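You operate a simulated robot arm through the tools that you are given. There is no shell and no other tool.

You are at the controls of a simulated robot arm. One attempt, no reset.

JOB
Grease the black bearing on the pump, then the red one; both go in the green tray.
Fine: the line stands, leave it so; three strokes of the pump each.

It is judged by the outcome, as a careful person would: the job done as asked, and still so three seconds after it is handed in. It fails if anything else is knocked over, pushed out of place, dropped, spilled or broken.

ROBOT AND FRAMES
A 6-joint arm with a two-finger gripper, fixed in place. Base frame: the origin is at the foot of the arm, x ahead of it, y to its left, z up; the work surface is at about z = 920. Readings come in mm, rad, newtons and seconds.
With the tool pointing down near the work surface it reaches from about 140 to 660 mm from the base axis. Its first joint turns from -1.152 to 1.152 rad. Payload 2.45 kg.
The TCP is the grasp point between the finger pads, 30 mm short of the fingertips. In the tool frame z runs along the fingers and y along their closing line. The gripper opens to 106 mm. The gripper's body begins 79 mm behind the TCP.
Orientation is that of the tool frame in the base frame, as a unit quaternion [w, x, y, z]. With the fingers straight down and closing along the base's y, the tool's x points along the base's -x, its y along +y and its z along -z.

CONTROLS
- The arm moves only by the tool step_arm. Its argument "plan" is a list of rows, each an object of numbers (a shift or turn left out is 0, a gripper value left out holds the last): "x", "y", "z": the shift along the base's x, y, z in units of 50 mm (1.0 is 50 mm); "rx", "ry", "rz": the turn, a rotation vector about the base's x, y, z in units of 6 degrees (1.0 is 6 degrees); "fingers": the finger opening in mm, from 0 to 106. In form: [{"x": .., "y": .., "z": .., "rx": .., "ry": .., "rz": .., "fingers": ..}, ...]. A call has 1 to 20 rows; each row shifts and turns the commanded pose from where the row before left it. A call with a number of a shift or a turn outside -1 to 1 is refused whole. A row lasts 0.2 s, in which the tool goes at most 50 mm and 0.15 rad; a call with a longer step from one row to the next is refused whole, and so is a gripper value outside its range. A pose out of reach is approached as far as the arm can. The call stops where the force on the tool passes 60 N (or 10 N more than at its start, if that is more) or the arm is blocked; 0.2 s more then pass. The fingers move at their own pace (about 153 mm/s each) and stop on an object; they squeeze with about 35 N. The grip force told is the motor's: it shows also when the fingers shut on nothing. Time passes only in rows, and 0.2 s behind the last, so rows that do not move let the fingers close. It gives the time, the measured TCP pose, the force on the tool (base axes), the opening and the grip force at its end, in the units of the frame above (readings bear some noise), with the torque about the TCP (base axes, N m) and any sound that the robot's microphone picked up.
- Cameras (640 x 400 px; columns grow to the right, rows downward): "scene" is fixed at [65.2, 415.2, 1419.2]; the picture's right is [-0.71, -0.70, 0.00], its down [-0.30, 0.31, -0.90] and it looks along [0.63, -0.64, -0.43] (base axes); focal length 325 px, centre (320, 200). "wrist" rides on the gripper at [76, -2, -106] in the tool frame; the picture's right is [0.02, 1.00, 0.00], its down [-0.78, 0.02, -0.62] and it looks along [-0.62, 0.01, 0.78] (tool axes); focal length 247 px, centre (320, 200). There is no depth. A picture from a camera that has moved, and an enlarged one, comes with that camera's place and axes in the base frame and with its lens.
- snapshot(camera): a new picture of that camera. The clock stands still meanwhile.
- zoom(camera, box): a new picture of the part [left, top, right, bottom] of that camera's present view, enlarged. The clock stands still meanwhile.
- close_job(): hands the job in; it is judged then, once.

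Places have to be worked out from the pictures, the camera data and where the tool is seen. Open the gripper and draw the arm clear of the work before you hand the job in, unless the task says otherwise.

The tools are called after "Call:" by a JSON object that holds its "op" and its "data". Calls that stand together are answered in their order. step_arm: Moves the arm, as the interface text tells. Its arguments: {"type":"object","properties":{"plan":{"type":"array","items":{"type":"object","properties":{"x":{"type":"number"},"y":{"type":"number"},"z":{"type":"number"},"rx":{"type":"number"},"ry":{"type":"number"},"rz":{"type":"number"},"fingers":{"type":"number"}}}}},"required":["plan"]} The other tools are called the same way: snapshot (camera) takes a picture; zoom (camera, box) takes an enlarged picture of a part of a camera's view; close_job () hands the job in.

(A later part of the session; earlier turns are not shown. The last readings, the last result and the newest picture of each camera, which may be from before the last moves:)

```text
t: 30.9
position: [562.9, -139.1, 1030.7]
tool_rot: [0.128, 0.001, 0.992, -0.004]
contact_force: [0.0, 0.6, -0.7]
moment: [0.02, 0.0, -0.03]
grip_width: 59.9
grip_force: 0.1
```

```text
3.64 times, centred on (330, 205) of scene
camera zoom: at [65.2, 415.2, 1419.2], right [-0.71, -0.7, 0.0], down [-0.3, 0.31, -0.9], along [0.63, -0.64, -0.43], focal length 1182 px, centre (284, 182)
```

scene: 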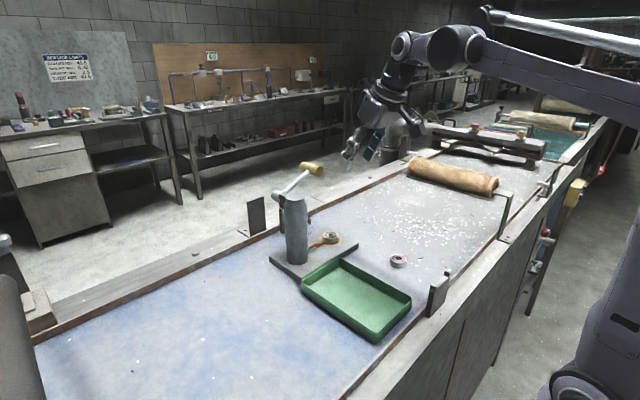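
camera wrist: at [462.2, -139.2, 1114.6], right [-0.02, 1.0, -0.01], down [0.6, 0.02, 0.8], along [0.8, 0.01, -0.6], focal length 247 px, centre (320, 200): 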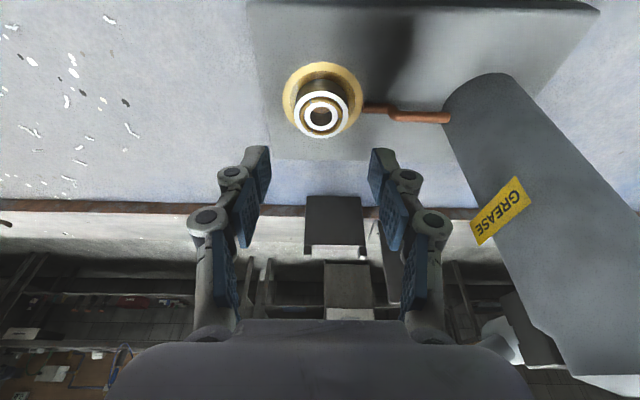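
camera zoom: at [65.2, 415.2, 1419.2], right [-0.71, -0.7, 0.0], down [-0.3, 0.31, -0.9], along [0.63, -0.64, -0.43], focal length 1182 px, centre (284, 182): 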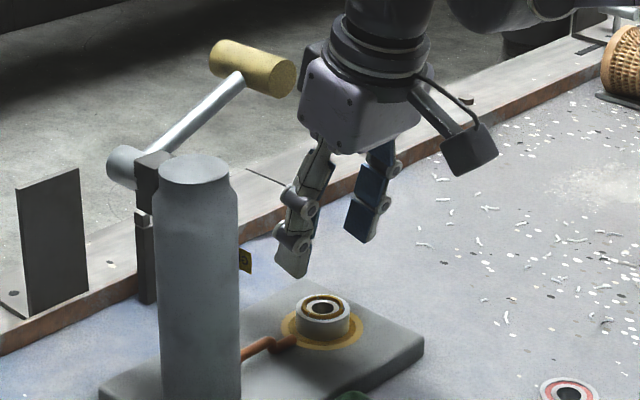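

The alignment holds: bearing centre ≈(568.6,-138), and the gripper is clear of the lever. I descend so the tips are about 4 mm above the ring and look again.

Call:
{"op": "step_arm", "data": {"plan": [{"z": -0.5, "y": 0.01}, {"z": -0.3}, {"z": -0.15}, {"z": -0.07}, {"z": -0.04}, {}]}}

Call:
{"op": "snapshot", "data": {"camera": "wrist"}}

Call:
{"op": "zoom", "data": {"camera": "scene", "box": [290, 200, 370, 260]}}

```text
t: 32.4
position: [562.3, -139.3, 977.4]
tool_rot: [0.129, 0.001, 0.992, -0.003]
contact_force: [0.3, 0.4, 0.4]
moment: [0.01, 0.01, 0.01]
grip_width: 60.0
grip_force: 0.0
```

```text
taken
camera wrist: at [461.8, -139.5, 1061.4], right [-0.02, 1.0, -0.01], down [0.6, 0.02, 0.8], along [0.8, 0.01, -0.6], focal length 247 px, centre (320, 200)
```

wrist: 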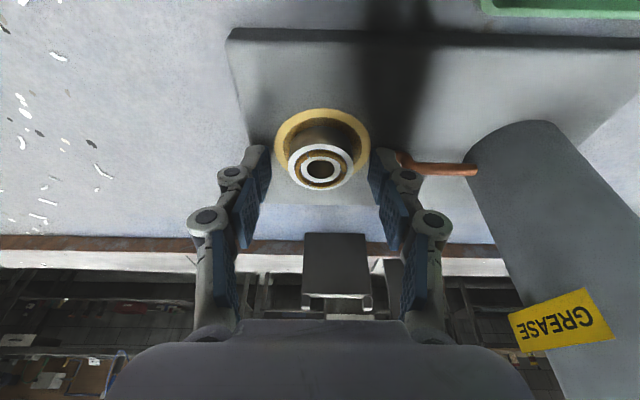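

```text
6.67 times, centred on (330, 230) of scene
camera zoom: at [65.2, 415.2, 1419.2], right [-0.71, -0.7, 0.0], down [-0.3, 0.31, -0.9], along [0.63, -0.64, -0.43], focal length 2166 px, centre (253, 0)
```

zoom: 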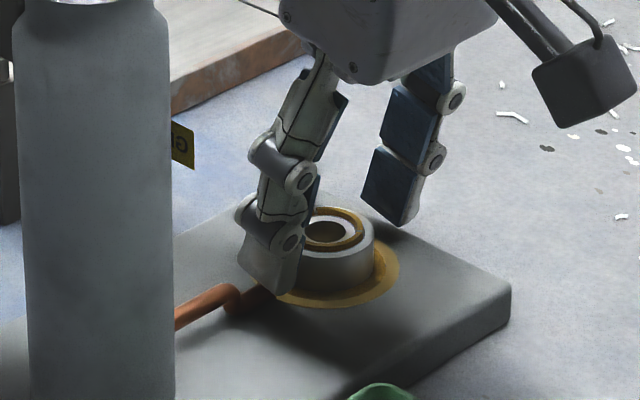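

No contact, and the tips are on both sides of the bearing, just above the ring. I go 1.5 mm lower and close.

Call:
{"op": "step_arm", "data": {"plan": [{"z": -0.03}, {"fingers": 46}, {"fingers": 42}, {"fingers": 20}, {}, {}]}}

Call:
{"op": "step_arm", "data": {"plan": [{"z": 0.04}, {"z": 0.04}, {"z": 0.06}, {}]}}

Call:
{"op": "zoom", "data": {"camera": "scene", "box": [290, 200, 370, 260]}}

Call:
{"op": "snapshot", "data": {"camera": "wrist"}}

```text
t: 33.8
position: [561.9, -139.0, 975.6]
tool_rot: [0.129, 0.001, 0.992, -0.004]
contact_force: [1.5, 1.0, 0.9]
moment: [-0.02, -0.03, -0.02]
grip_width: 38.9
grip_force: 35.0
```

```text
t: 34.8
position: [563.0, -139.4, 983.7]
tool_rot: [0.128, 0.0, 0.992, -0.003]
contact_force: [-0.3, 0.1, -1.6]
moment: [-0.01, 0.03, -0.01]
grip_width: 39.1
grip_force: 34.9
```

```text
6.67 times, centred on (330, 230) of scene
camera zoom: at [65.2, 415.2, 1419.2], right [-0.71, -0.7, 0.0], down [-0.3, 0.31, -0.9], along [0.63, -0.64, -0.43], focal length 2166 px, centre (253, 0)
```

zoom: 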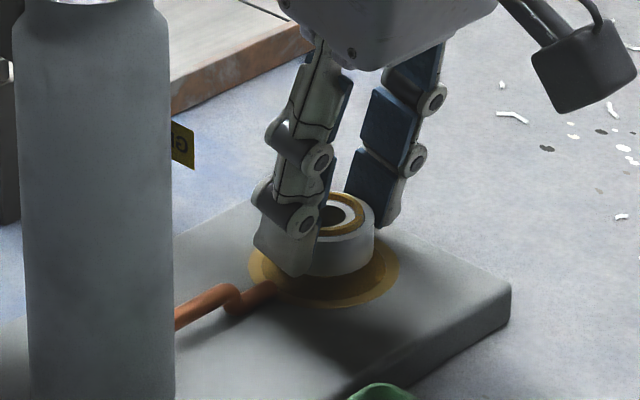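

```text
taken
camera wrist: at [462.1, -139.0, 1067.2], right [-0.02, 1.0, -0.01], down [0.6, 0.02, 0.8], along [0.8, 0.01, -0.6], focal length 247 px, centre (320, 200)
```

wrist: 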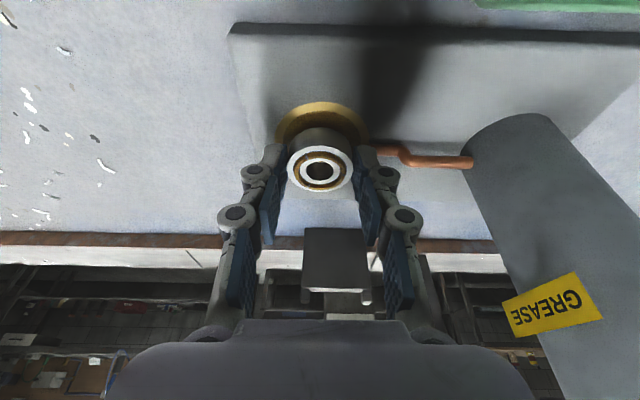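

The bearing now rises with the fingers (opening steady at 39.1 mm). I lift further, then draw back away from the pump before going sideways toward the tray.

Call:
{"op": "step_arm", "data": {"plan": [{"z": 0.1}, {"z": 0.2}, {"z": 0.3}, {"z": 0.3}, {"z": 0.2}, {"z": 0.1}, {"x": -0.2}, {"x": -0.4}, {"x": -0.5}, {"x": -0.5}, {"x": -0.5}, {"x": -0.3}, {"x": -0.1}, {}]}}

Call:
{"op": "snapshot", "data": {"camera": "wrist"}}

Call:
{"op": "zoom", "data": {"camera": "scene", "box": [240, 130, 480, 350]}}

```text
t: 37.8
position: [436.9, -138.6, 1043.1]
tool_rot: [0.128, 0.001, 0.992, -0.004]
contact_force: [0.4, -0.1, -0.6]
moment: [0.01, 0.01, -0.01]
grip_width: 39.2
grip_force: 34.8
```

```text
taken
camera wrist: at [336.8, -139.1, 1125.8], right [-0.02, 1.0, -0.01], down [0.6, 0.02, 0.8], along [0.8, 0.01, -0.6], focal length 247 px, centre (320, 200)
```

wrist: 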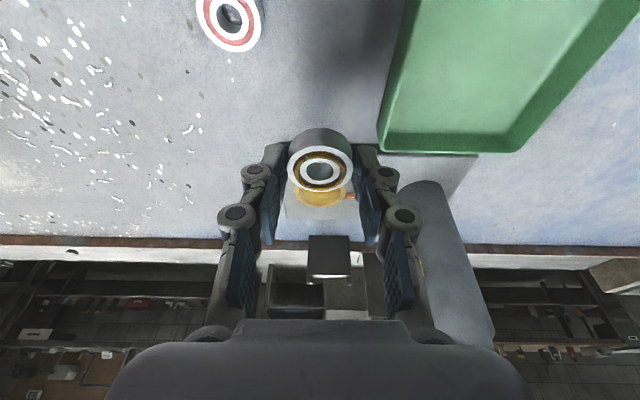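

```text
1.82 times, centred on (360, 240) of scene
camera zoom: at [65.2, 415.2, 1419.2], right [-0.71, -0.7, 0.0], down [-0.3, 0.31, -0.9], along [0.63, -0.64, -0.43], focal length 591 px, centre (247, 127)
```

zoom: 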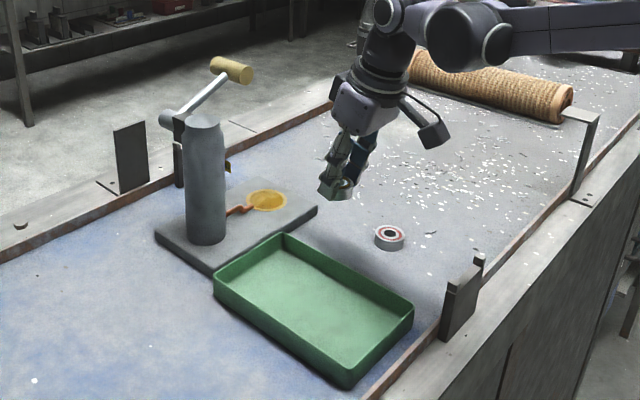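

The black bearing is held firmly and the seat is free. I carry it sideways over the tray, well above its rim.

Call:
{"op": "step_arm", "data": {"plan": [{"y": 0.2}, {"y": 0.4, "x": -0.06}, {"y": 0.5, "x": -0.07}, {"y": 0.5, "x": -0.07}, {"y": 0.4, "x": -0.06}, {"y": 0.25}, {"y": 0.12}, {}]}}

Call:
{"op": "snapshot", "data": {"camera": "wrist"}}

Call:
{"op": "zoom", "data": {"camera": "scene", "box": [260, 150, 440, 350]}}

```text
t: 39.5
position: [425.6, -19.7, 1042.9]
tool_rot: [0.129, 0.0, 0.992, -0.004]
contact_force: [0.3, 0.0, -0.3]
moment: [0.02, 0.03, -0.03]
grip_width: 39.0
grip_force: 35.3
```

```text
taken
camera wrist: at [324.7, -19.8, 1126.5], right [-0.02, 1.0, -0.01], down [0.6, 0.02, 0.8], along [0.8, 0.01, -0.6], focal length 247 px, centre (320, 200)
```

wrist: 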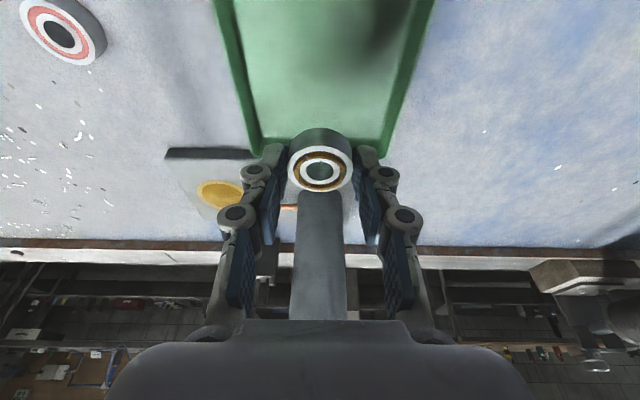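

```text
2.00 times, centred on (350, 250) of scene
camera zoom: at [65.2, 415.2, 1419.2], right [-0.71, -0.7, 0.0], down [-0.3, 0.31, -0.9], along [0.63, -0.64, -0.43], focal length 650 px, centre (260, 100)
```

zoom: 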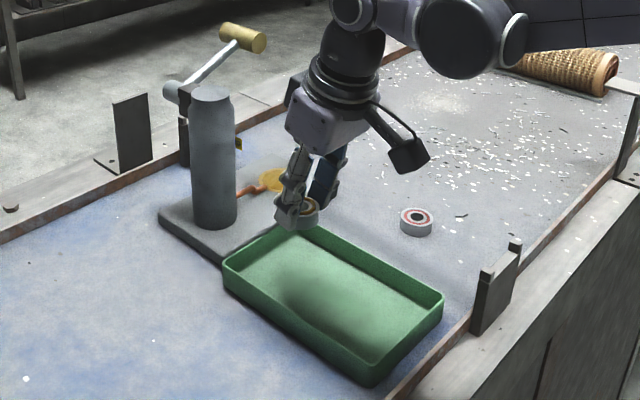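

The tray spans about x 288–482 and y -82 to 42, and the bearing is over its centre line. I shift slightly back and lower the bearing into the tray.

Call:
{"op": "step_arm", "data": {"plan": [{"x": -0.1, "z": -0.2}, {"x": -0.1, "z": -0.4}, {"z": -0.4}, {"z": -0.25}, {"z": -0.15}, {"z": -0.1}, {}]}}

Call:
{"op": "zoom", "data": {"camera": "scene", "box": [300, 200, 420, 320]}}

```text
t: 41.1
position: [413.2, -20.1, 967.1]
tool_rot: [0.128, 0.001, 0.992, -0.004]
contact_force: [-0.1, 0.2, -1.1]
moment: [0.01, 0.01, -0.03]
grip_width: 38.8
grip_force: 35.6
```

```text
3.33 times, centred on (360, 260) of scene
camera zoom: at [65.2, 415.2, 1419.2], right [-0.71, -0.7, 0.0], down [-0.3, 0.31, -0.9], along [0.63, -0.64, -0.43], focal length 1083 px, centre (187, 0)
```

zoom: 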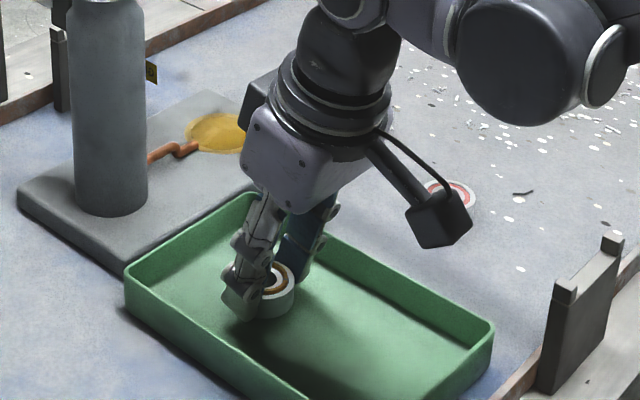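

The bearing is just above the tray floor. I lower in small steps, watching for contact.

Call:
{"op": "step_arm", "data": {"plan": [{"z": -0.04}, {"z": -0.04}, {"z": -0.03}, {}]}}

Call:
{"op": "step_arm", "data": {"plan": [{"z": -0.02}, {"z": -0.02}, {}]}}

```text
t: 42.1
position: [413.4, -20.5, 963.5]
tool_rot: [0.129, 0.001, 0.992, -0.004]
contact_force: [-0.1, 0.1, -0.5]
moment: [0.0, 0.04, -0.01]
grip_width: 39.0
grip_force: 35.1
```

```text
t: 43.0
position: [414.6, -19.8, 960.4]
tool_rot: [0.129, 0.001, 0.992, -0.004]
contact_force: [-0.8, 0.1, -0.2]
moment: [0.02, 0.01, -0.01]
grip_width: 38.9
grip_force: 35.2
```

Call:
{"op": "step_arm", "data": {"plan": [{"z": -0.02}, {"z": -0.02}, {}]}}

Call:
{"op": "zoom", "data": {"camera": "scene", "box": [320, 240, 380, 300]}}

```text
t: 43.8
position: [415.7, -19.7, 959.3]
tool_rot: [0.13, 0.001, 0.992, -0.003]
contact_force: [-2.0, 0.1, 26.5]
moment: [0.02, -0.07, 0.02]
grip_width: 38.9
grip_force: 35.3
```

```text
6.67 times, centred on (350, 270) of scene
camera zoom: at [64.8, 415.2, 1419.2], right [-0.71, -0.7, 0.0], down [-0.3, 0.31, -0.9], along [0.63, -0.64, -0.43], focal length 2166 px, centre (120, -267)
```

zoom: 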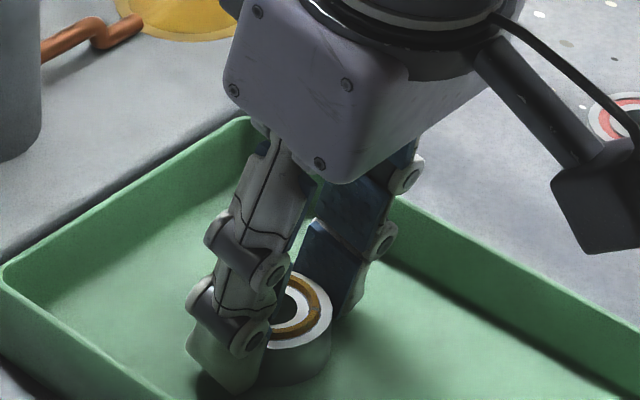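

The bearing is down on the tray floor (contact at z≈959.5). I relieve the pressure, open the fingers and rise straight up.

Call:
{"op": "step_arm", "data": {"plan": [{"z": 0.025}, {"fingers": 44}, {"fingers": 56}, {}, {"z": 0.1}, {"z": 0.3}, {"z": 0.5}, {"z": 0.6}, {}]}}

Call:
{"op": "snapshot", "data": {"camera": "wrist"}}

Call:
{"op": "zoom", "data": {"camera": "scene", "box": [260, 200, 440, 350]}}

```text
t: 45.8
position: [412.8, -20.7, 1033.7]
tool_rot: [0.128, 0.0, 0.992, -0.003]
contact_force: [-0.2, 0.3, 0.0]
moment: [-0.02, -0.04, 0.01]
grip_width: 56.1
grip_force: 0.0
```

```text
taken
camera wrist: at [312.5, -21.2, 1118.1], right [-0.02, 1.0, -0.01], down [0.6, 0.02, 0.8], along [0.8, 0.01, -0.6], focal length 247 px, centre (320, 200)
```

wrist: 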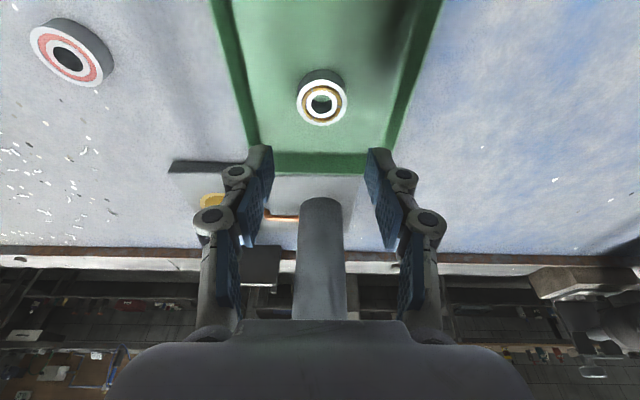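

```text
2.67 times, centred on (350, 275) of scene
camera zoom: at [65.2, 415.2, 1419.2], right [-0.71, -0.7, 0.0], down [-0.3, 0.31, -0.9], along [0.63, -0.64, -0.43], focal length 866 px, centre (240, 0)
```

zoom: 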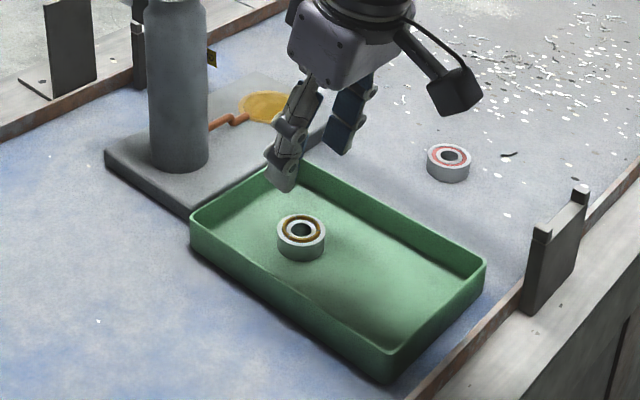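

The black bearing lies flat in the tray with its full grease ring. I now move over the red bearing at about (393,-197) with open fingers.

Call:
{"op": "step_arm", "data": {"plan": [{"x": -0.1, "y": -0.7}, {"x": -0.1, "y": -0.7}, {"x": -0.1, "y": -0.7}, {"x": -0.1, "y": -0.7}, {"x": -0.1, "y": -0.72, "fingers": 60}, {}]}}

Call:
{"op": "snapshot", "data": {"camera": "wrist"}}

Call:
{"op": "zoom", "data": {"camera": "scene", "box": [320, 160, 480, 320]}}

```text
t: 47.1
position: [388.6, -197.0, 1035.3]
tool_rot: [0.129, 0.0, 0.992, -0.003]
contact_force: [0.2, -0.9, -0.1]
moment: [-0.01, 0.03, -0.03]
grip_width: 60.1
grip_force: 0.0
```

```text
taken
camera wrist: at [288.2, -196.8, 1119.3], right [-0.02, 1.0, -0.01], down [0.6, 0.02, 0.8], along [0.8, 0.01, -0.6], focal length 247 px, centre (320, 200)
```

wrist: 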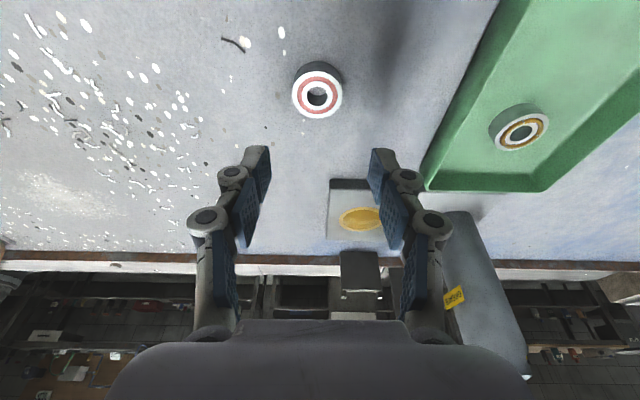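

```text
2.50 times, centred on (400, 240) of scene
camera zoom: at [65.2, 415.1, 1419.2], right [-0.71, -0.7, 0.0], down [-0.3, 0.31, -0.9], along [0.63, -0.64, -0.43], focal length 812 px, centre (120, 100)
```

zoom: 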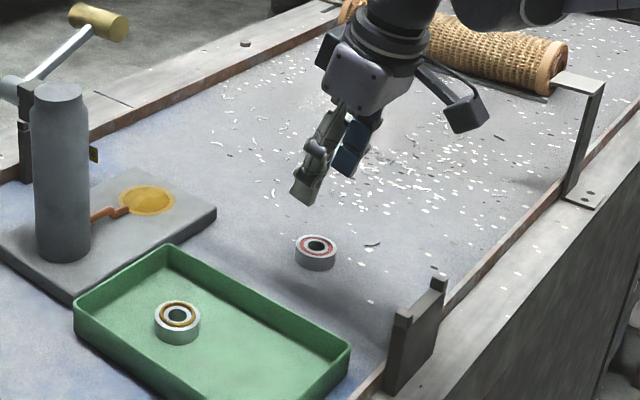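

The red bearing is at about (395,-199). I centre on it and descend to just above gripping height.

Call:
{"op": "step_arm", "data": {"plan": [{"x": 0.01, "y": -0.045, "z": -0.5}, {"z": -0.5}, {"z": -0.25}, {"z": -0.1}, {}]}}

Call:
{"op": "snapshot", "data": {"camera": "wrist"}}

Call:
{"op": "zoom", "data": {"camera": "scene", "box": [350, 210, 430, 290]}}

```text
t: 48.4
position: [389.2, -198.0, 965.5]
tool_rot: [0.129, 0.001, 0.992, -0.004]
contact_force: [-0.4, 0.1, 0.0]
moment: [0.02, 0.02, -0.01]
grip_width: 59.9
grip_force: 0.1
```

```text
taken
camera wrist: at [289.1, -197.8, 1050.6], right [-0.02, 1.0, -0.01], down [0.6, 0.02, 0.8], along [0.8, 0.01, -0.6], focal length 247 px, centre (320, 200)
```

wrist: 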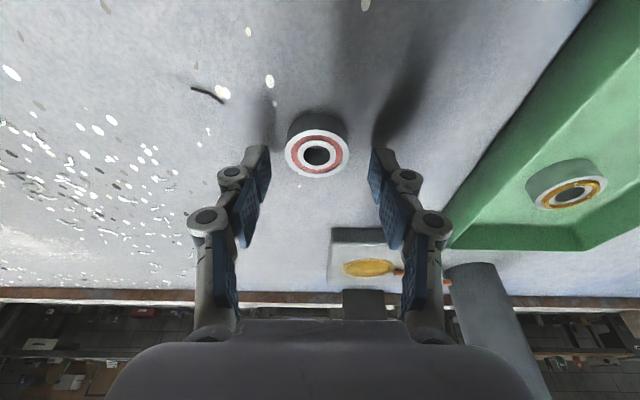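

```text
5.00 times, centred on (390, 250) of scene
camera zoom: at [65.2, 415.2, 1419.2], right [-0.71, -0.7, 0.0], down [-0.3, 0.31, -0.9], along [0.63, -0.64, -0.43], focal length 1625 px, centre (-30, -50)
```

zoom: 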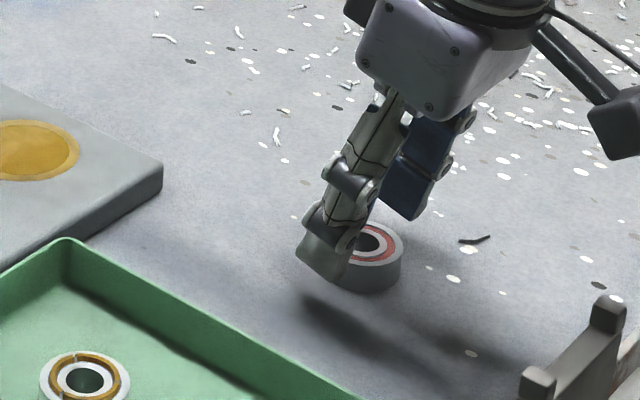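

The bearing is between the fingers, about 2 mm to the right of centre. I correct that, go down 10.5 mm to match the earlier grip depth, and close.

Call:
{"op": "step_arm", "data": {"plan": [{"y": -0.045}, {"z": -0.1}, {"z": -0.06}, {"z": -0.05}, {}]}}

Call:
{"op": "snapshot", "data": {"camera": "wrist"}}

```text
t: 49.5
position: [390.3, -200.0, 956.1]
tool_rot: [0.128, 0.0, 0.992, -0.004]
contact_force: [0.4, -0.3, 1.1]
moment: [-0.01, -0.01, -0.02]
grip_width: 59.9
grip_force: 0.0
```

```text
taken
camera wrist: at [289.9, -200.7, 1040.3], right [-0.02, 1.0, -0.01], down [0.6, 0.02, 0.8], along [0.8, 0.01, -0.6], focal length 247 px, centre (320, 200)
```

wrist: 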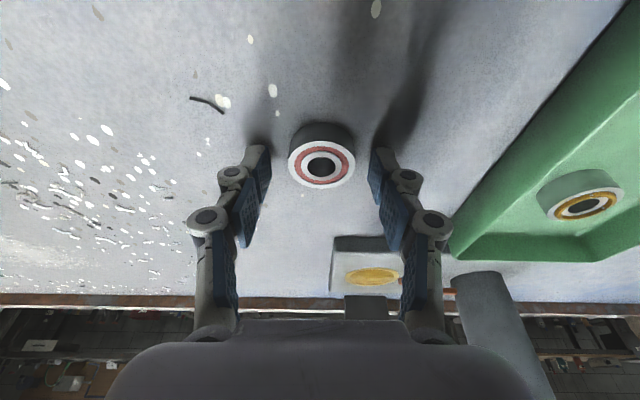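

The bearing is centred exactly as the black one was. I close and lift slightly to test the hold.

Call:
{"op": "step_arm", "data": {"plan": [{"fingers": 46}, {"fingers": 42}, {"fingers": 20}, {}, {}]}}

Call:
{"op": "step_arm", "data": {"plan": [{"z": 0.05}, {"z": 0.1}, {"z": 0.1}, {}]}}

Call:
{"op": "snapshot", "data": {"camera": "wrist"}}

Call:
{"op": "zoom", "data": {"camera": "scene", "box": [350, 210, 430, 290]}}

```text
t: 50.8
position: [389.7, -200.1, 956.0]
tool_rot: [0.129, 0.001, 0.992, -0.003]
contact_force: [0.8, 0.7, 1.9]
moment: [0.05, -0.02, 0.0]
grip_width: 39.0
grip_force: 34.6
```

```text
t: 51.8
position: [390.3, -199.7, 969.2]
tool_rot: [0.128, 0.001, 0.992, -0.004]
contact_force: [0.0, -0.5, -1.7]
moment: [0.01, 0.01, -0.03]
grip_width: 38.8
grip_force: 34.9
```

```text
taken
camera wrist: at [290.0, -201.0, 1052.9], right [-0.02, 1.0, -0.01], down [0.6, 0.02, 0.8], along [0.8, 0.01, -0.6], focal length 247 px, centre (320, 200)
```

wrist: 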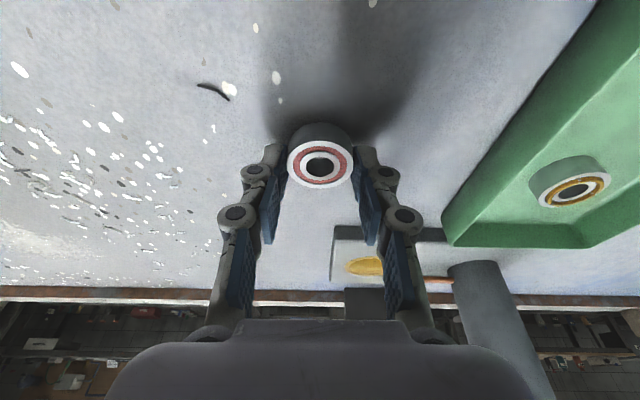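

```text
5.00 times, centred on (390, 250) of scene
camera zoom: at [65.2, 415.2, 1419.2], right [-0.71, -0.7, 0.0], down [-0.3, 0.31, -0.9], along [0.63, -0.64, -0.43], focal length 1625 px, centre (-30, -50)
```

zoom: 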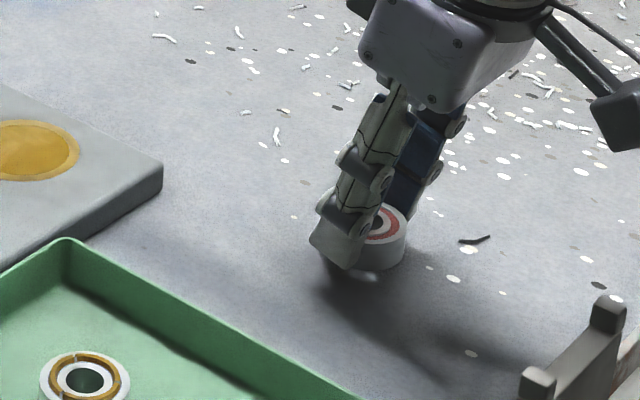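

The red bearing is held well. I lift it, move across to the pump's line at y≈-139, then forward toward the seat.

Call:
{"op": "step_arm", "data": {"plan": [{"z": 0.2}, {"z": 0.4}, {"z": 0.4}, {"z": 0.3}, {"z": 0.12}, {"y": 0.2}, {"y": 0.4}, {"y": 0.4}, {"y": 0.21}, {}]}}

Call:
{"op": "step_arm", "data": {"plan": [{"x": 0.2}, {"x": 0.4}, {"x": 0.5}, {"x": 0.6}, {"x": 0.6}, {"x": 0.5}, {"x": 0.35}, {"x": 0.2}, {"x": 0.08}, {}]}}

Call:
{"op": "snapshot", "data": {"camera": "wrist"}}

Call:
{"op": "zoom", "data": {"camera": "scene", "box": [270, 150, 390, 260]}}

```text
t: 54.0
position: [390.8, -139.1, 1040.7]
tool_rot: [0.128, 0.002, 0.992, -0.003]
contact_force: [0.0, 0.4, -0.2]
moment: [0.01, 0.0, 0.01]
grip_width: 39.2
grip_force: 34.8
```

```text
t: 56.1
position: [563.1, -139.8, 1041.1]
tool_rot: [0.129, 0.001, 0.992, -0.003]
contact_force: [0.3, -1.1, -0.3]
moment: [0.01, 0.01, 0.02]
grip_width: 39.1
grip_force: 35.0
```

```text
taken
camera wrist: at [461.4, -139.1, 1124.9], right [-0.02, 1.0, -0.01], down [0.6, 0.02, 0.8], along [0.8, 0.01, -0.6], focal length 247 px, centre (320, 200)
```

wrist: 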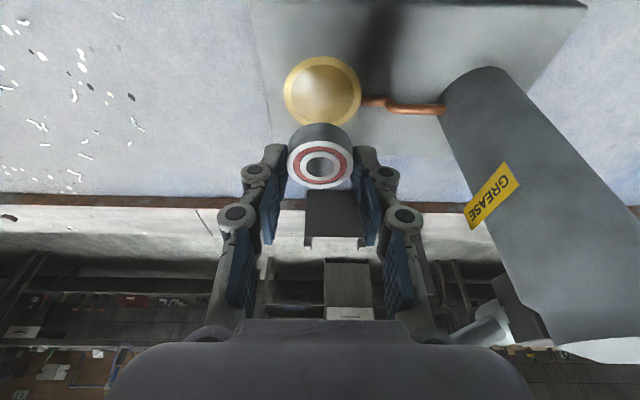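

```text
3.64 times, centred on (330, 205) of scene
camera zoom: at [65.2, 415.2, 1419.2], right [-0.71, -0.7, 0.0], down [-0.3, 0.31, -0.9], along [0.63, -0.64, -0.43], focal length 1182 px, centre (284, 182)
```

zoom: 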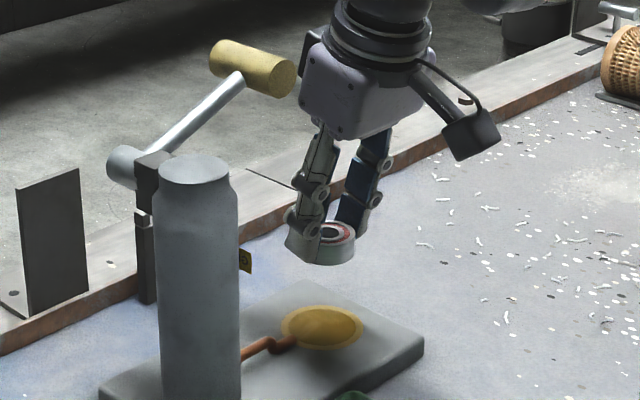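

The seat is directly below the bearing, off by about 1 mm. I nudge over and descend toward the seat.

Call:
{"op": "step_arm", "data": {"plan": [{"y": 0.025, "x": -0.01}, {"z": -0.2}, {"z": -0.4}, {"z": -0.3}, {"z": -0.15}, {"z": -0.1}, {"z": -0.05}, {}]}}

Call:
{"op": "zoom", "data": {"camera": "scene", "box": [290, 200, 370, 260]}}

Call:
{"op": "snapshot", "data": {"camera": "wrist"}}

```text
t: 58.0
position: [561.3, -138.8, 981.0]
tool_rot: [0.128, 0.0, 0.992, -0.003]
contact_force: [0.3, 0.3, -1.1]
moment: [-0.01, -0.01, 0.03]
grip_width: 39.2
grip_force: 35.0
```

```text
6.67 times, centred on (330, 230) of scene
camera zoom: at [65.2, 415.2, 1419.2], right [-0.71, -0.7, 0.0], down [-0.3, 0.31, -0.9], along [0.63, -0.64, -0.43], focal length 2166 px, centre (253, 0)
```

zoom: 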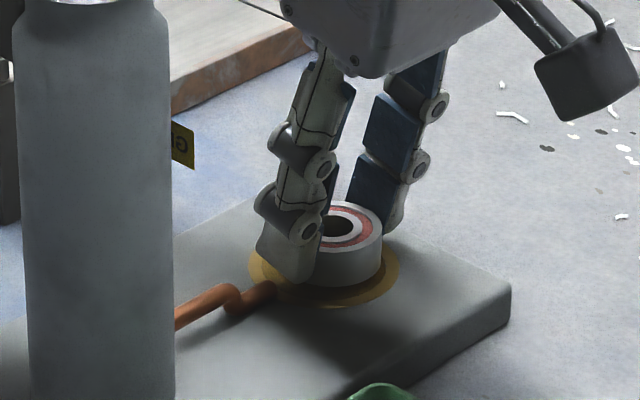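

```text
taken
camera wrist: at [460.7, -138.9, 1064.8], right [-0.02, 1.0, -0.01], down [0.6, 0.02, 0.8], along [0.8, 0.01, -0.6], focal length 247 px, centre (320, 200)
```

wrist: 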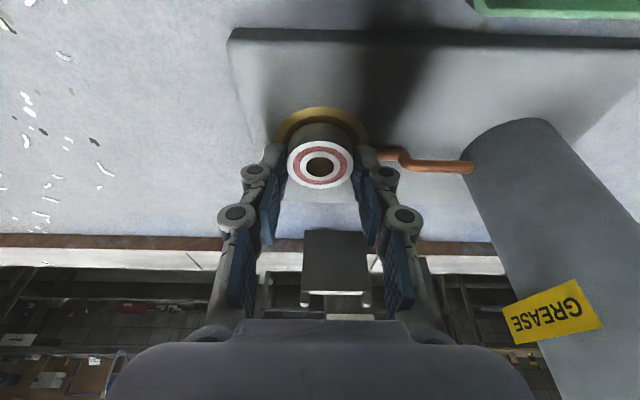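

Compared with where the black one sat, the red bearing is about 2–3 mm short in x and 2 mm to the right. I correct that before lowering.

Call:
{"op": "step_arm", "data": {"plan": [{"x": 0.05, "y": 0.036}, {}]}}

Call:
{"op": "zoom", "data": {"camera": "scene", "box": [290, 200, 370, 260]}}

Call:
{"op": "zoom", "data": {"camera": "wrist", "box": [240, 80, 400, 200]}}

```text
t: 58.5
position: [563.6, -137.6, 980.9]
tool_rot: [0.128, 0.0, 0.992, -0.003]
contact_force: [0.8, -0.4, -1.5]
moment: [0.01, 0.0, -0.02]
grip_width: 39.0
grip_force: 35.6
```

```text
6.67 times, centred on (330, 230) of scene
camera zoom: at [65.2, 415.2, 1419.2], right [-0.71, -0.7, 0.0], down [-0.3, 0.31, -0.9], along [0.63, -0.64, -0.43], focal length 2166 px, centre (253, 0)
```

zoom: 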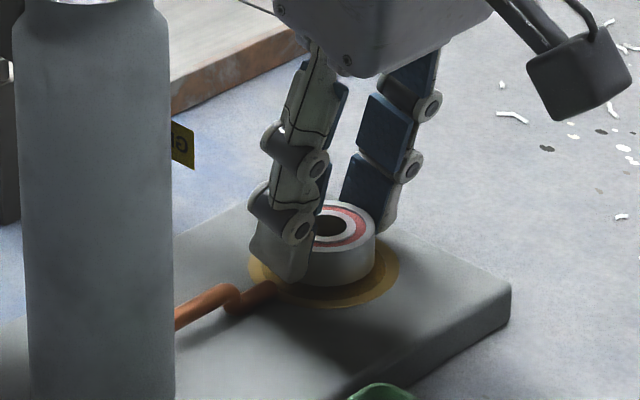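

```text
3.33 times, centred on (320, 140) of wrist
camera zoom: at [463.0, -137.5, 1064.6], right [-0.02, 1.0, -0.01], down [0.6, 0.02, 0.8], along [0.8, 0.01, -0.6], focal length 823 px, centre (320, 400)
```

zoom: 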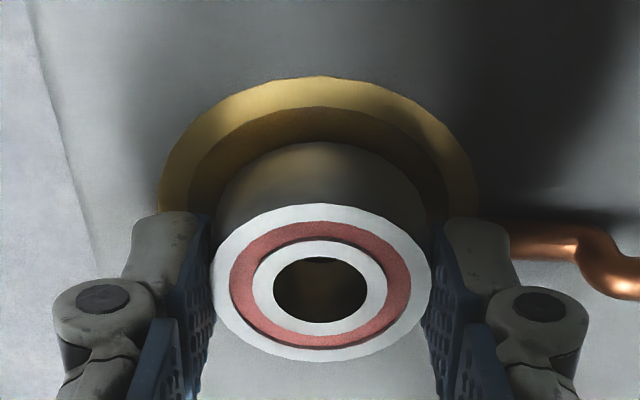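

The red bearing is now centred over the seat within about 1 mm. I lower it in small steps until it touches.

Call:
{"op": "step_arm", "data": {"plan": [{"z": -0.04}, {"z": -0.03}, {}]}}

Call:
{"op": "step_arm", "data": {"plan": [{"z": -0.02}, {"z": -0.02}, {}]}}

```text
t: 59.4
position: [563.9, -137.6, 976.6]
tool_rot: [0.129, 0.001, 0.992, -0.004]
contact_force: [0.7, -0.2, -0.5]
moment: [0.0, 0.0, -0.01]
grip_width: 39.3
grip_force: 35.5
```

```text
t: 60.1
position: [563.4, -136.6, 976.0]
tool_rot: [0.13, 0.0, 0.991, -0.004]
contact_force: [0.7, -0.5, 28.0]
moment: [0.03, -0.17, 0.01]
grip_width: 39.1
grip_force: 34.9
```

The bearing is seated (28 N at z≈976). I relieve the pressure, open, and rise straight up.

Call:
{"op": "step_arm", "data": {"plan": [{"z": 0.028}, {"fingers": 44}, {"fingers": 60}, {}, {"z": 0.1}, {"z": 0.3}, {"z": 0.4}, {"z": 0.4}, {}]}}

Call:
{"op": "zoom", "data": {"camera": "scene", "box": [305, 215, 365, 255]}}

Call:
{"op": "snapshot", "data": {"camera": "wrist"}}

```text
t: 62.1
position: [565.4, -136.4, 1035.4]
tool_rot: [0.129, 0.0, 0.992, -0.003]
contact_force: [0.5, -0.4, -0.3]
moment: [0.0, -0.01, 0.02]
grip_width: 60.0
grip_force: 0.0
```

```text
10.00 times, centred on (335, 235) of scene
camera zoom: at [65.2, 415.2, 1419.2], right [-0.71, -0.7, 0.0], down [-0.3, 0.31, -0.9], along [0.63, -0.64, -0.43], focal length 3249 px, centre (170, -150)
```

zoom: 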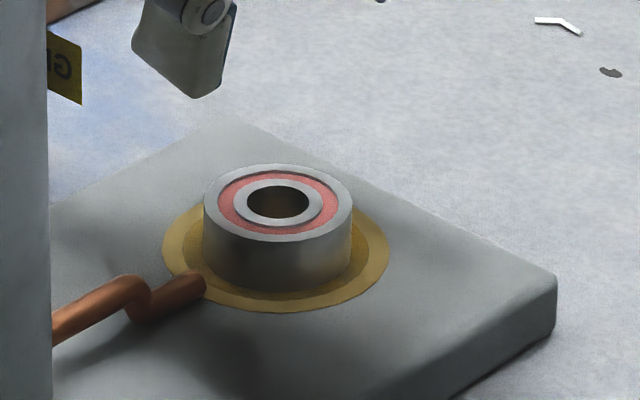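

```text
taken
camera wrist: at [464.6, -137.4, 1119.6], right [-0.02, 1.0, -0.01], down [0.6, 0.02, 0.8], along [0.8, 0.01, -0.6], focal length 247 px, centre (320, 200)
```

wrist: 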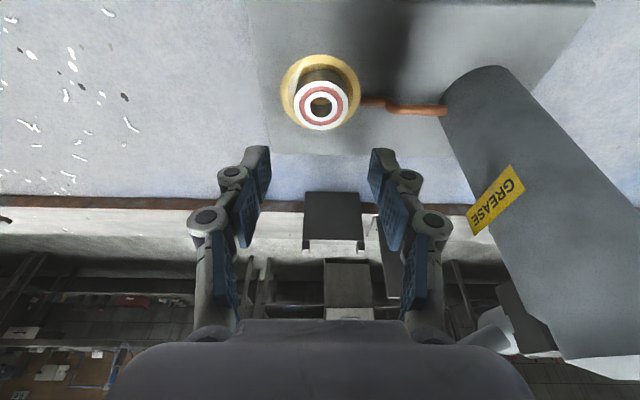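

The red bearing sits squarely where the black one was. I back off, rise, tilt the tool to 42° with closed fingers, and return to the lever.

Call:
{"op": "step_arm", "data": {"plan": [{"x": -0.85}, {"x": -0.85}, {"z": 0.85, "y": 0.05, "fingers": 0}, {"z": 0.85, "y": 0.05}, {"z": 0.85, "y": 0.05}, {"z": 0.85, "y": 0.05}, {"ry": -1}, {"ry": -1}, {"ry": -1}, {"ry": -1}, {"ry": -0.7}, {}]}}

Call:
{"op": "snapshot", "data": {"camera": "wrist"}}

```text
t: 64.8
position: [479.7, -127.8, 1206.3]
tool_rot: [0.367, 0.001, 0.93, -0.003]
contact_force: [1.0, 0.0, 0.6]
moment: [-0.02, -0.02, -0.01]
grip_width: 0.0
grip_force: 28.5
```

```text
taken
camera wrist: at [351.0, -127.3, 1232.8], right [-0.01, 1.0, -0.02], down [0.15, 0.02, 0.99], along [0.99, 0.01, -0.15], focal length 247 px, centre (320, 200)
```

wrist: 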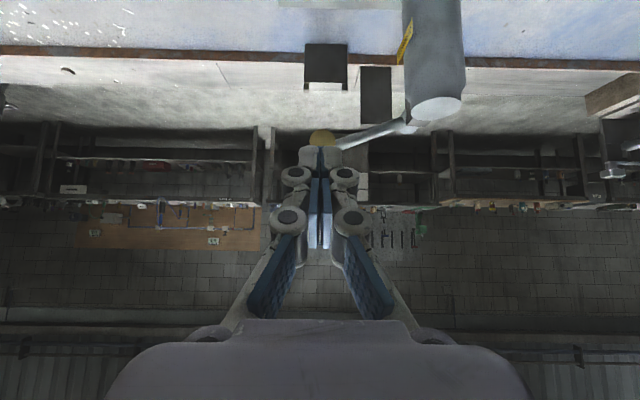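

Back in the lever line-up, I move forward above the grip and then down to the hover height.

Call:
{"op": "step_arm", "data": {"plan": [{"x": 0.78, "y": 0.02}, {"x": 0.78, "y": 0.02}, {"x": 0.77}, {"z": -0.3}, {}]}}

Call:
{"op": "zoom", "data": {"camera": "scene", "box": [240, 110, 400, 230]}}

Call:
{"op": "zoom", "data": {"camera": "wrist", "box": [240, 40, 400, 200]}}

```text
t: 66.0
position: [596.5, -126.6, 1190.7]
tool_rot: [0.366, 0.002, 0.93, -0.003]
contact_force: [0.5, -0.7, -0.1]
moment: [0.02, -0.05, 0.01]
grip_width: 0.0
grip_force: 28.4
```

```text
3.33 times, centred on (320, 170) of scene
camera zoom: at [65.2, 415.2, 1419.2], right [-0.71, -0.7, 0.0], down [-0.3, 0.31, -0.9], along [0.63, -0.64, -0.43], focal length 1083 px, centre (320, 300)
```

zoom: 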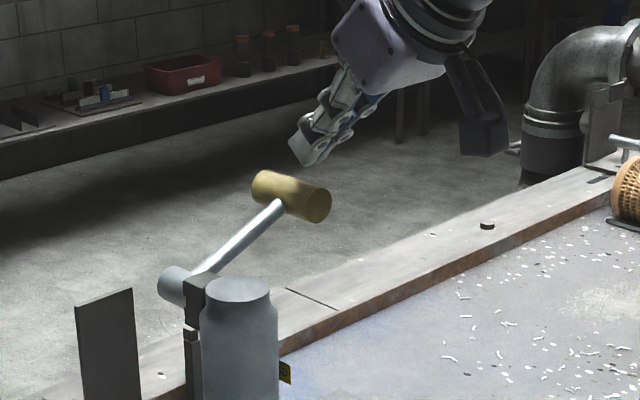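

```text
2.50 times, centred on (320, 120) of wrist
camera zoom: at [468.6, -126.8, 1216.7], right [-0.01, 1.0, -0.02], down [0.15, 0.02, 0.99], along [0.99, 0.01, -0.15], focal length 617 px, centre (320, 400)
```

zoom: 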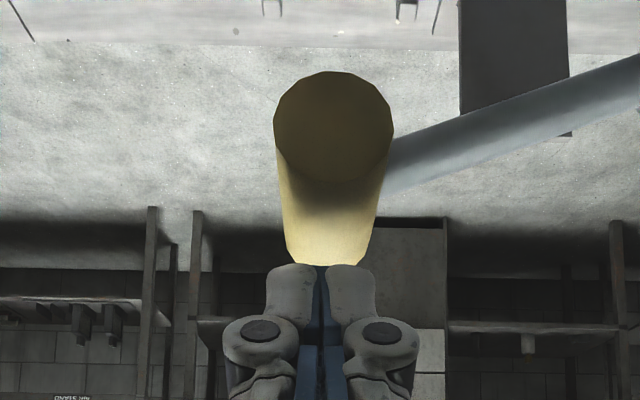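

The position is the same as for the earlier strokes. First stroke on the red bearing.

Call:
{"op": "step_arm", "data": {"plan": [{"z": -0.2, "y": -0.02}, {"z": -0.2, "y": -0.03}, {"z": -0.2, "y": -0.03}, {"z": -0.2, "y": -0.03}, {"z": -0.2, "y": -0.01}, {"z": -0.2}, {"z": -0.2, "y": 0.02}, {"z": -0.2, "y": 0.04}, {"z": -0.2, "y": 0.06}, {"z": -0.05}, {"z": -0.04}, {"z": -0.03}, {}]}}

Call:
{"op": "zoom", "data": {"camera": "scene", "box": [305, 215, 365, 255]}}

```text
t: 68.8
position: [594.9, -123.4, 1096.5]
tool_rot: [0.367, 0.002, 0.93, -0.003]
contact_force: [-1.0, 1.9, 3.4]
moment: [0.05, -0.04, 0.05]
grip_width: 6.0
grip_force: 28.8
```

```text
10.00 times, centred on (335, 235) of scene
camera zoom: at [65.1, 415.3, 1419.1], right [-0.71, -0.7, 0.0], down [-0.3, 0.31, -0.9], along [0.63, -0.64, -0.43], focal length 3249 px, centre (170, -150)
```

zoom: 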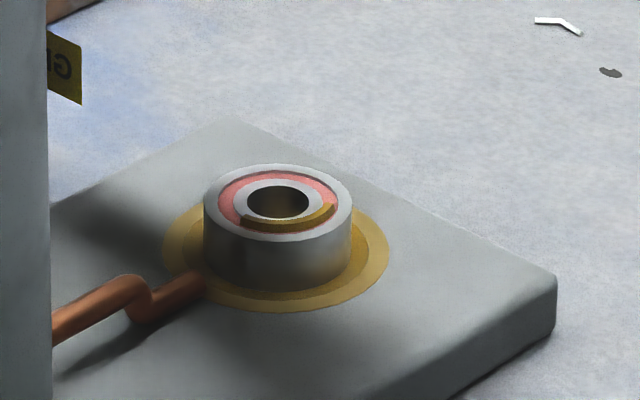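

The first third is on the red bearing. I let the lever rise fully.

Call:
{"op": "step_arm", "data": {"plan": [{"z": 0.15, "y": -0.05}, {"z": 0.2, "y": -0.04}, {"z": 0.2, "y": -0.02}, {"z": 0.2}, {"z": 0.2, "y": 0.02}, {"z": 0.2, "y": 0.02}, {"z": 0.2, "y": 0.02}, {"z": 0.2, "y": 0.02}, {"z": 0.2, "y": 0.01}, {"z": 0.17}, {}]}}

Call:
{"op": "zoom", "data": {"camera": "scene", "box": [240, 110, 400, 230]}}

```text
t: 71.2
position: [595.0, -126.5, 1191.4]
tool_rot: [0.368, 0.002, 0.93, -0.002]
contact_force: [0.3, -0.5, 0.5]
moment: [-0.02, 0.0, 0.01]
grip_width: 0.0
grip_force: 28.6
```

```text
3.33 times, centred on (320, 170) of scene
camera zoom: at [65.2, 415.2, 1419.2], right [-0.71, -0.7, 0.0], down [-0.3, 0.31, -0.9], along [0.63, -0.64, -0.43], focal length 1083 px, centre (320, 300)
```

zoom: 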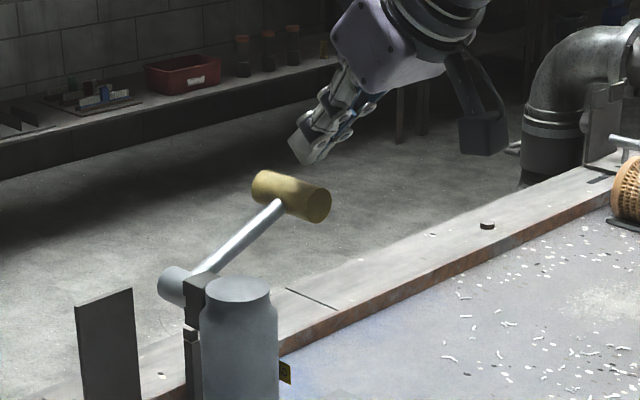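

The lever is at rest. Second stroke on the red bearing.

Call:
{"op": "step_arm", "data": {"plan": [{"z": -0.2, "y": -0.02, "x": 0.02}, {"z": -0.2, "y": -0.03}, {"z": -0.2, "y": -0.03}, {"z": -0.2, "y": -0.03}, {"z": -0.2, "y": -0.01}, {"z": -0.2}, {"z": -0.2, "y": 0.02}, {"z": -0.2, "y": 0.04}, {"z": -0.2, "y": 0.06}, {"z": -0.05}, {"z": -0.05}, {"z": -0.04}, {}]}}

Call:
{"op": "zoom", "data": {"camera": "scene", "box": [305, 215, 365, 255]}}

```text
t: 74.0
position: [596.2, -124.9, 1095.0]
tool_rot: [0.368, 0.002, 0.93, -0.003]
contact_force: [-1.8, 3.9, 18.4]
moment: [0.07, -0.17, 0.12]
grip_width: 6.2
grip_force: 28.6
```

```text
10.00 times, centred on (335, 235) of scene
camera zoom: at [64.8, 415.4, 1419.1], right [-0.71, -0.7, 0.0], down [-0.3, 0.31, -0.9], along [0.63, -0.64, -0.43], focal length 3249 px, centre (170, -150)
```

zoom: 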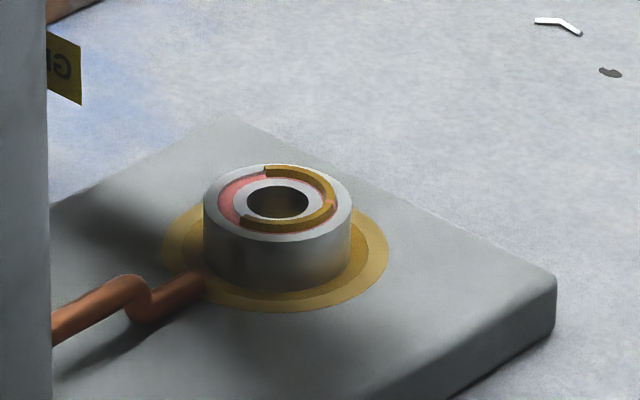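

Two thirds are on. I let the lever rise again.

Call:
{"op": "step_arm", "data": {"plan": [{"z": 0.15, "y": -0.05}, {"z": 0.2, "y": -0.04}, {"z": 0.2, "y": -0.02}, {"z": 0.2}, {"z": 0.2, "y": 0.02}, {"z": 0.2, "y": 0.02}, {"z": 0.2, "y": 0.02}, {"z": 0.2, "y": 0.02}, {"z": 0.2, "y": 0.01}, {"z": 0.19}, {}]}}

Call:
{"op": "zoom", "data": {"camera": "scene", "box": [240, 110, 400, 230]}}

```text
t: 76.3
position: [596.7, -126.7, 1191.2]
tool_rot: [0.367, 0.001, 0.93, -0.003]
contact_force: [0.5, -1.5, 0.3]
moment: [-0.01, 0.02, -0.04]
grip_width: 0.0
grip_force: 28.7
```

```text
3.33 times, centred on (320, 170) of scene
camera zoom: at [65.2, 415.2, 1419.2], right [-0.71, -0.7, 0.0], down [-0.3, 0.31, -0.9], along [0.63, -0.64, -0.43], focal length 1083 px, centre (320, 300)
```

zoom: 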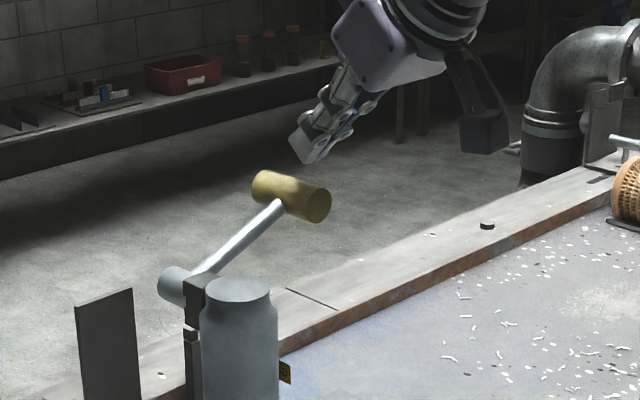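

The lever is at rest. Third and last stroke on the red bearing.

Call:
{"op": "step_arm", "data": {"plan": [{"z": -0.2, "y": -0.02}, {"z": -0.2, "y": -0.03}, {"z": -0.2, "y": -0.03}, {"z": -0.2, "y": -0.03}, {"z": -0.2, "y": -0.01}, {"z": -0.2}, {"z": -0.2, "y": 0.02}, {"z": -0.2, "y": 0.04}, {"z": -0.2, "y": 0.06}, {"z": -0.05}, {"z": -0.05}, {"z": -0.03}, {}]}}

Call:
{"op": "zoom", "data": {"camera": "scene", "box": [305, 215, 365, 255]}}

```text
t: 79.2
position: [595.2, -125.6, 1095.0]
tool_rot: [0.366, 0.003, 0.931, -0.003]
contact_force: [-3.9, 3.3, 15.4]
moment: [0.1, -0.03, 0.05]
grip_width: 6.0
grip_force: 28.2
```

```text
10.00 times, centred on (335, 235) of scene
camera zoom: at [64.8, 415.4, 1419.1], right [-0.71, -0.7, 0.0], down [-0.3, 0.31, -0.9], along [0.63, -0.64, -0.43], focal length 3249 px, centre (170, -150)
```

zoom: 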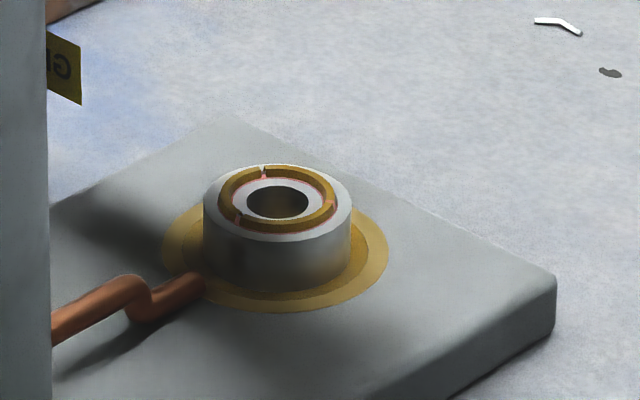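

The red bearing now has its full ring from three strokes. I let the lever rise, back away, return to the 15° lean and open the fingers.

Call:
{"op": "step_arm", "data": {"plan": [{"z": 0.15, "y": -0.05}, {"z": 0.2, "y": -0.04}, {"z": 0.2, "y": -0.02}, {"z": 0.2}, {"z": 0.2, "y": 0.02}, {"z": 0.2, "y": 0.02}, {"z": 0.2, "y": 0.02}, {"z": 0.2, "y": 0.02}, {"z": 0.2, "y": 0.01}, {"z": 0.3}, {"z": 0.2}, {"x": -0.8}, {"x": -0.8}, {"x": -0.8, "ry": 1}, {"ry": 1}, {"ry": 1}, {"ry": 1}, {"ry": 0.7, "fingers": 60}, {}]}}

Call:
{"op": "snapshot", "data": {"camera": "scene"}}

```text
t: 83.2
position: [475.8, -127.4, 1206.7]
tool_rot: [0.127, 0.0, 0.992, -0.003]
contact_force: [0.2, 0.1, 0.2]
moment: [0.02, 0.01, -0.04]
grip_width: 60.1
grip_force: 0.1
```

```text
taken
```

scene: 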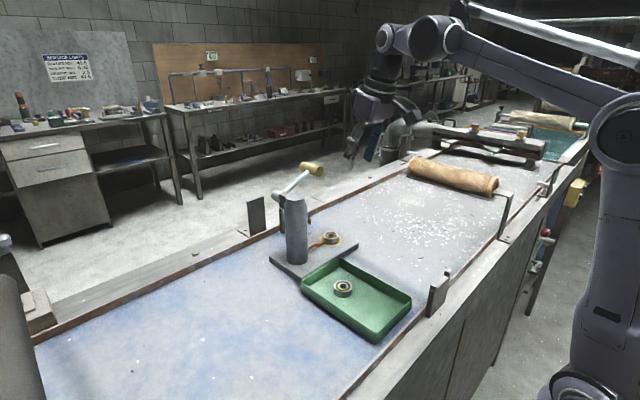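

I lower behind the pump and move forward over the seated red bearing, with the tips well above it.

Call:
{"op": "step_arm", "data": {"plan": [{"z": -0.86, "y": -0.05}, {"z": -0.86, "y": -0.05}, {"z": -0.86, "y": -0.05}, {"z": -0.86, "y": -0.05}, {"x": 0.6}, {"x": 0.7}, {"x": 0.42}, {}]}}

Call:
{"op": "snapshot", "data": {"camera": "wrist"}}

Call:
{"op": "zoom", "data": {"camera": "scene", "box": [270, 150, 390, 260]}}

```text
t: 85.0
position: [562.2, -137.5, 1035.3]
tool_rot: [0.129, 0.0, 0.992, -0.003]
contact_force: [-1.2, 0.3, 1.0]
moment: [-0.02, 0.0, -0.02]
grip_width: 60.1
grip_force: 0.1
```

```text
taken
camera wrist: at [461.0, -137.9, 1120.0], right [-0.02, 1.0, -0.01], down [0.6, 0.02, 0.8], along [0.8, 0.01, -0.6], focal length 247 px, centre (320, 200)
```

wrist: 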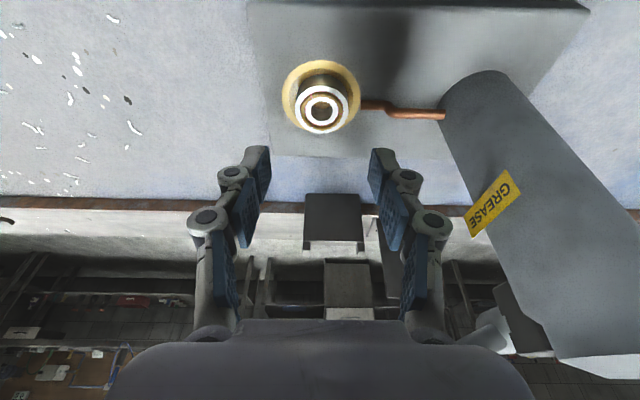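

```text
3.64 times, centred on (330, 205) of scene
camera zoom: at [65.2, 415.2, 1419.2], right [-0.71, -0.7, 0.0], down [-0.3, 0.31, -0.9], along [0.63, -0.64, -0.43], focal length 1182 px, centre (284, 182)
```

zoom: 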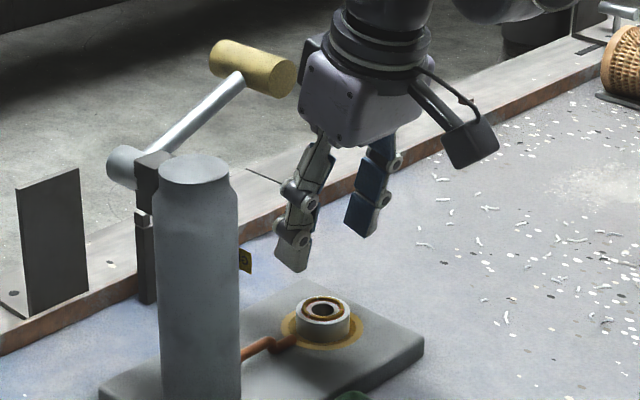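

It is centred between the fingers. I descend to the same grip height as before and close.

Call:
{"op": "step_arm", "data": {"plan": [{"z": -0.5, "x": 0.015}, {"z": -0.35}, {"z": -0.18}, {"z": -0.08}, {"z": -0.06}, {}]}}

Call:
{"op": "snapshot", "data": {"camera": "wrist"}}

```text
t: 86.3
position: [561.3, -138.7, 975.4]
tool_rot: [0.129, 0.001, 0.992, -0.004]
contact_force: [0.4, -0.3, 0.2]
moment: [0.01, -0.02, 0.02]
grip_width: 59.7
grip_force: 0.0
```

```text
taken
camera wrist: at [462.0, -138.0, 1060.4], right [-0.02, 1.0, -0.01], down [0.6, 0.02, 0.8], along [0.8, 0.01, -0.6], focal length 247 px, centre (320, 200)
```

wrist: 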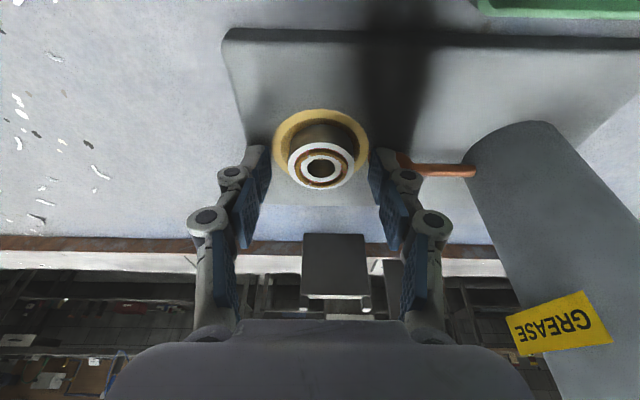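

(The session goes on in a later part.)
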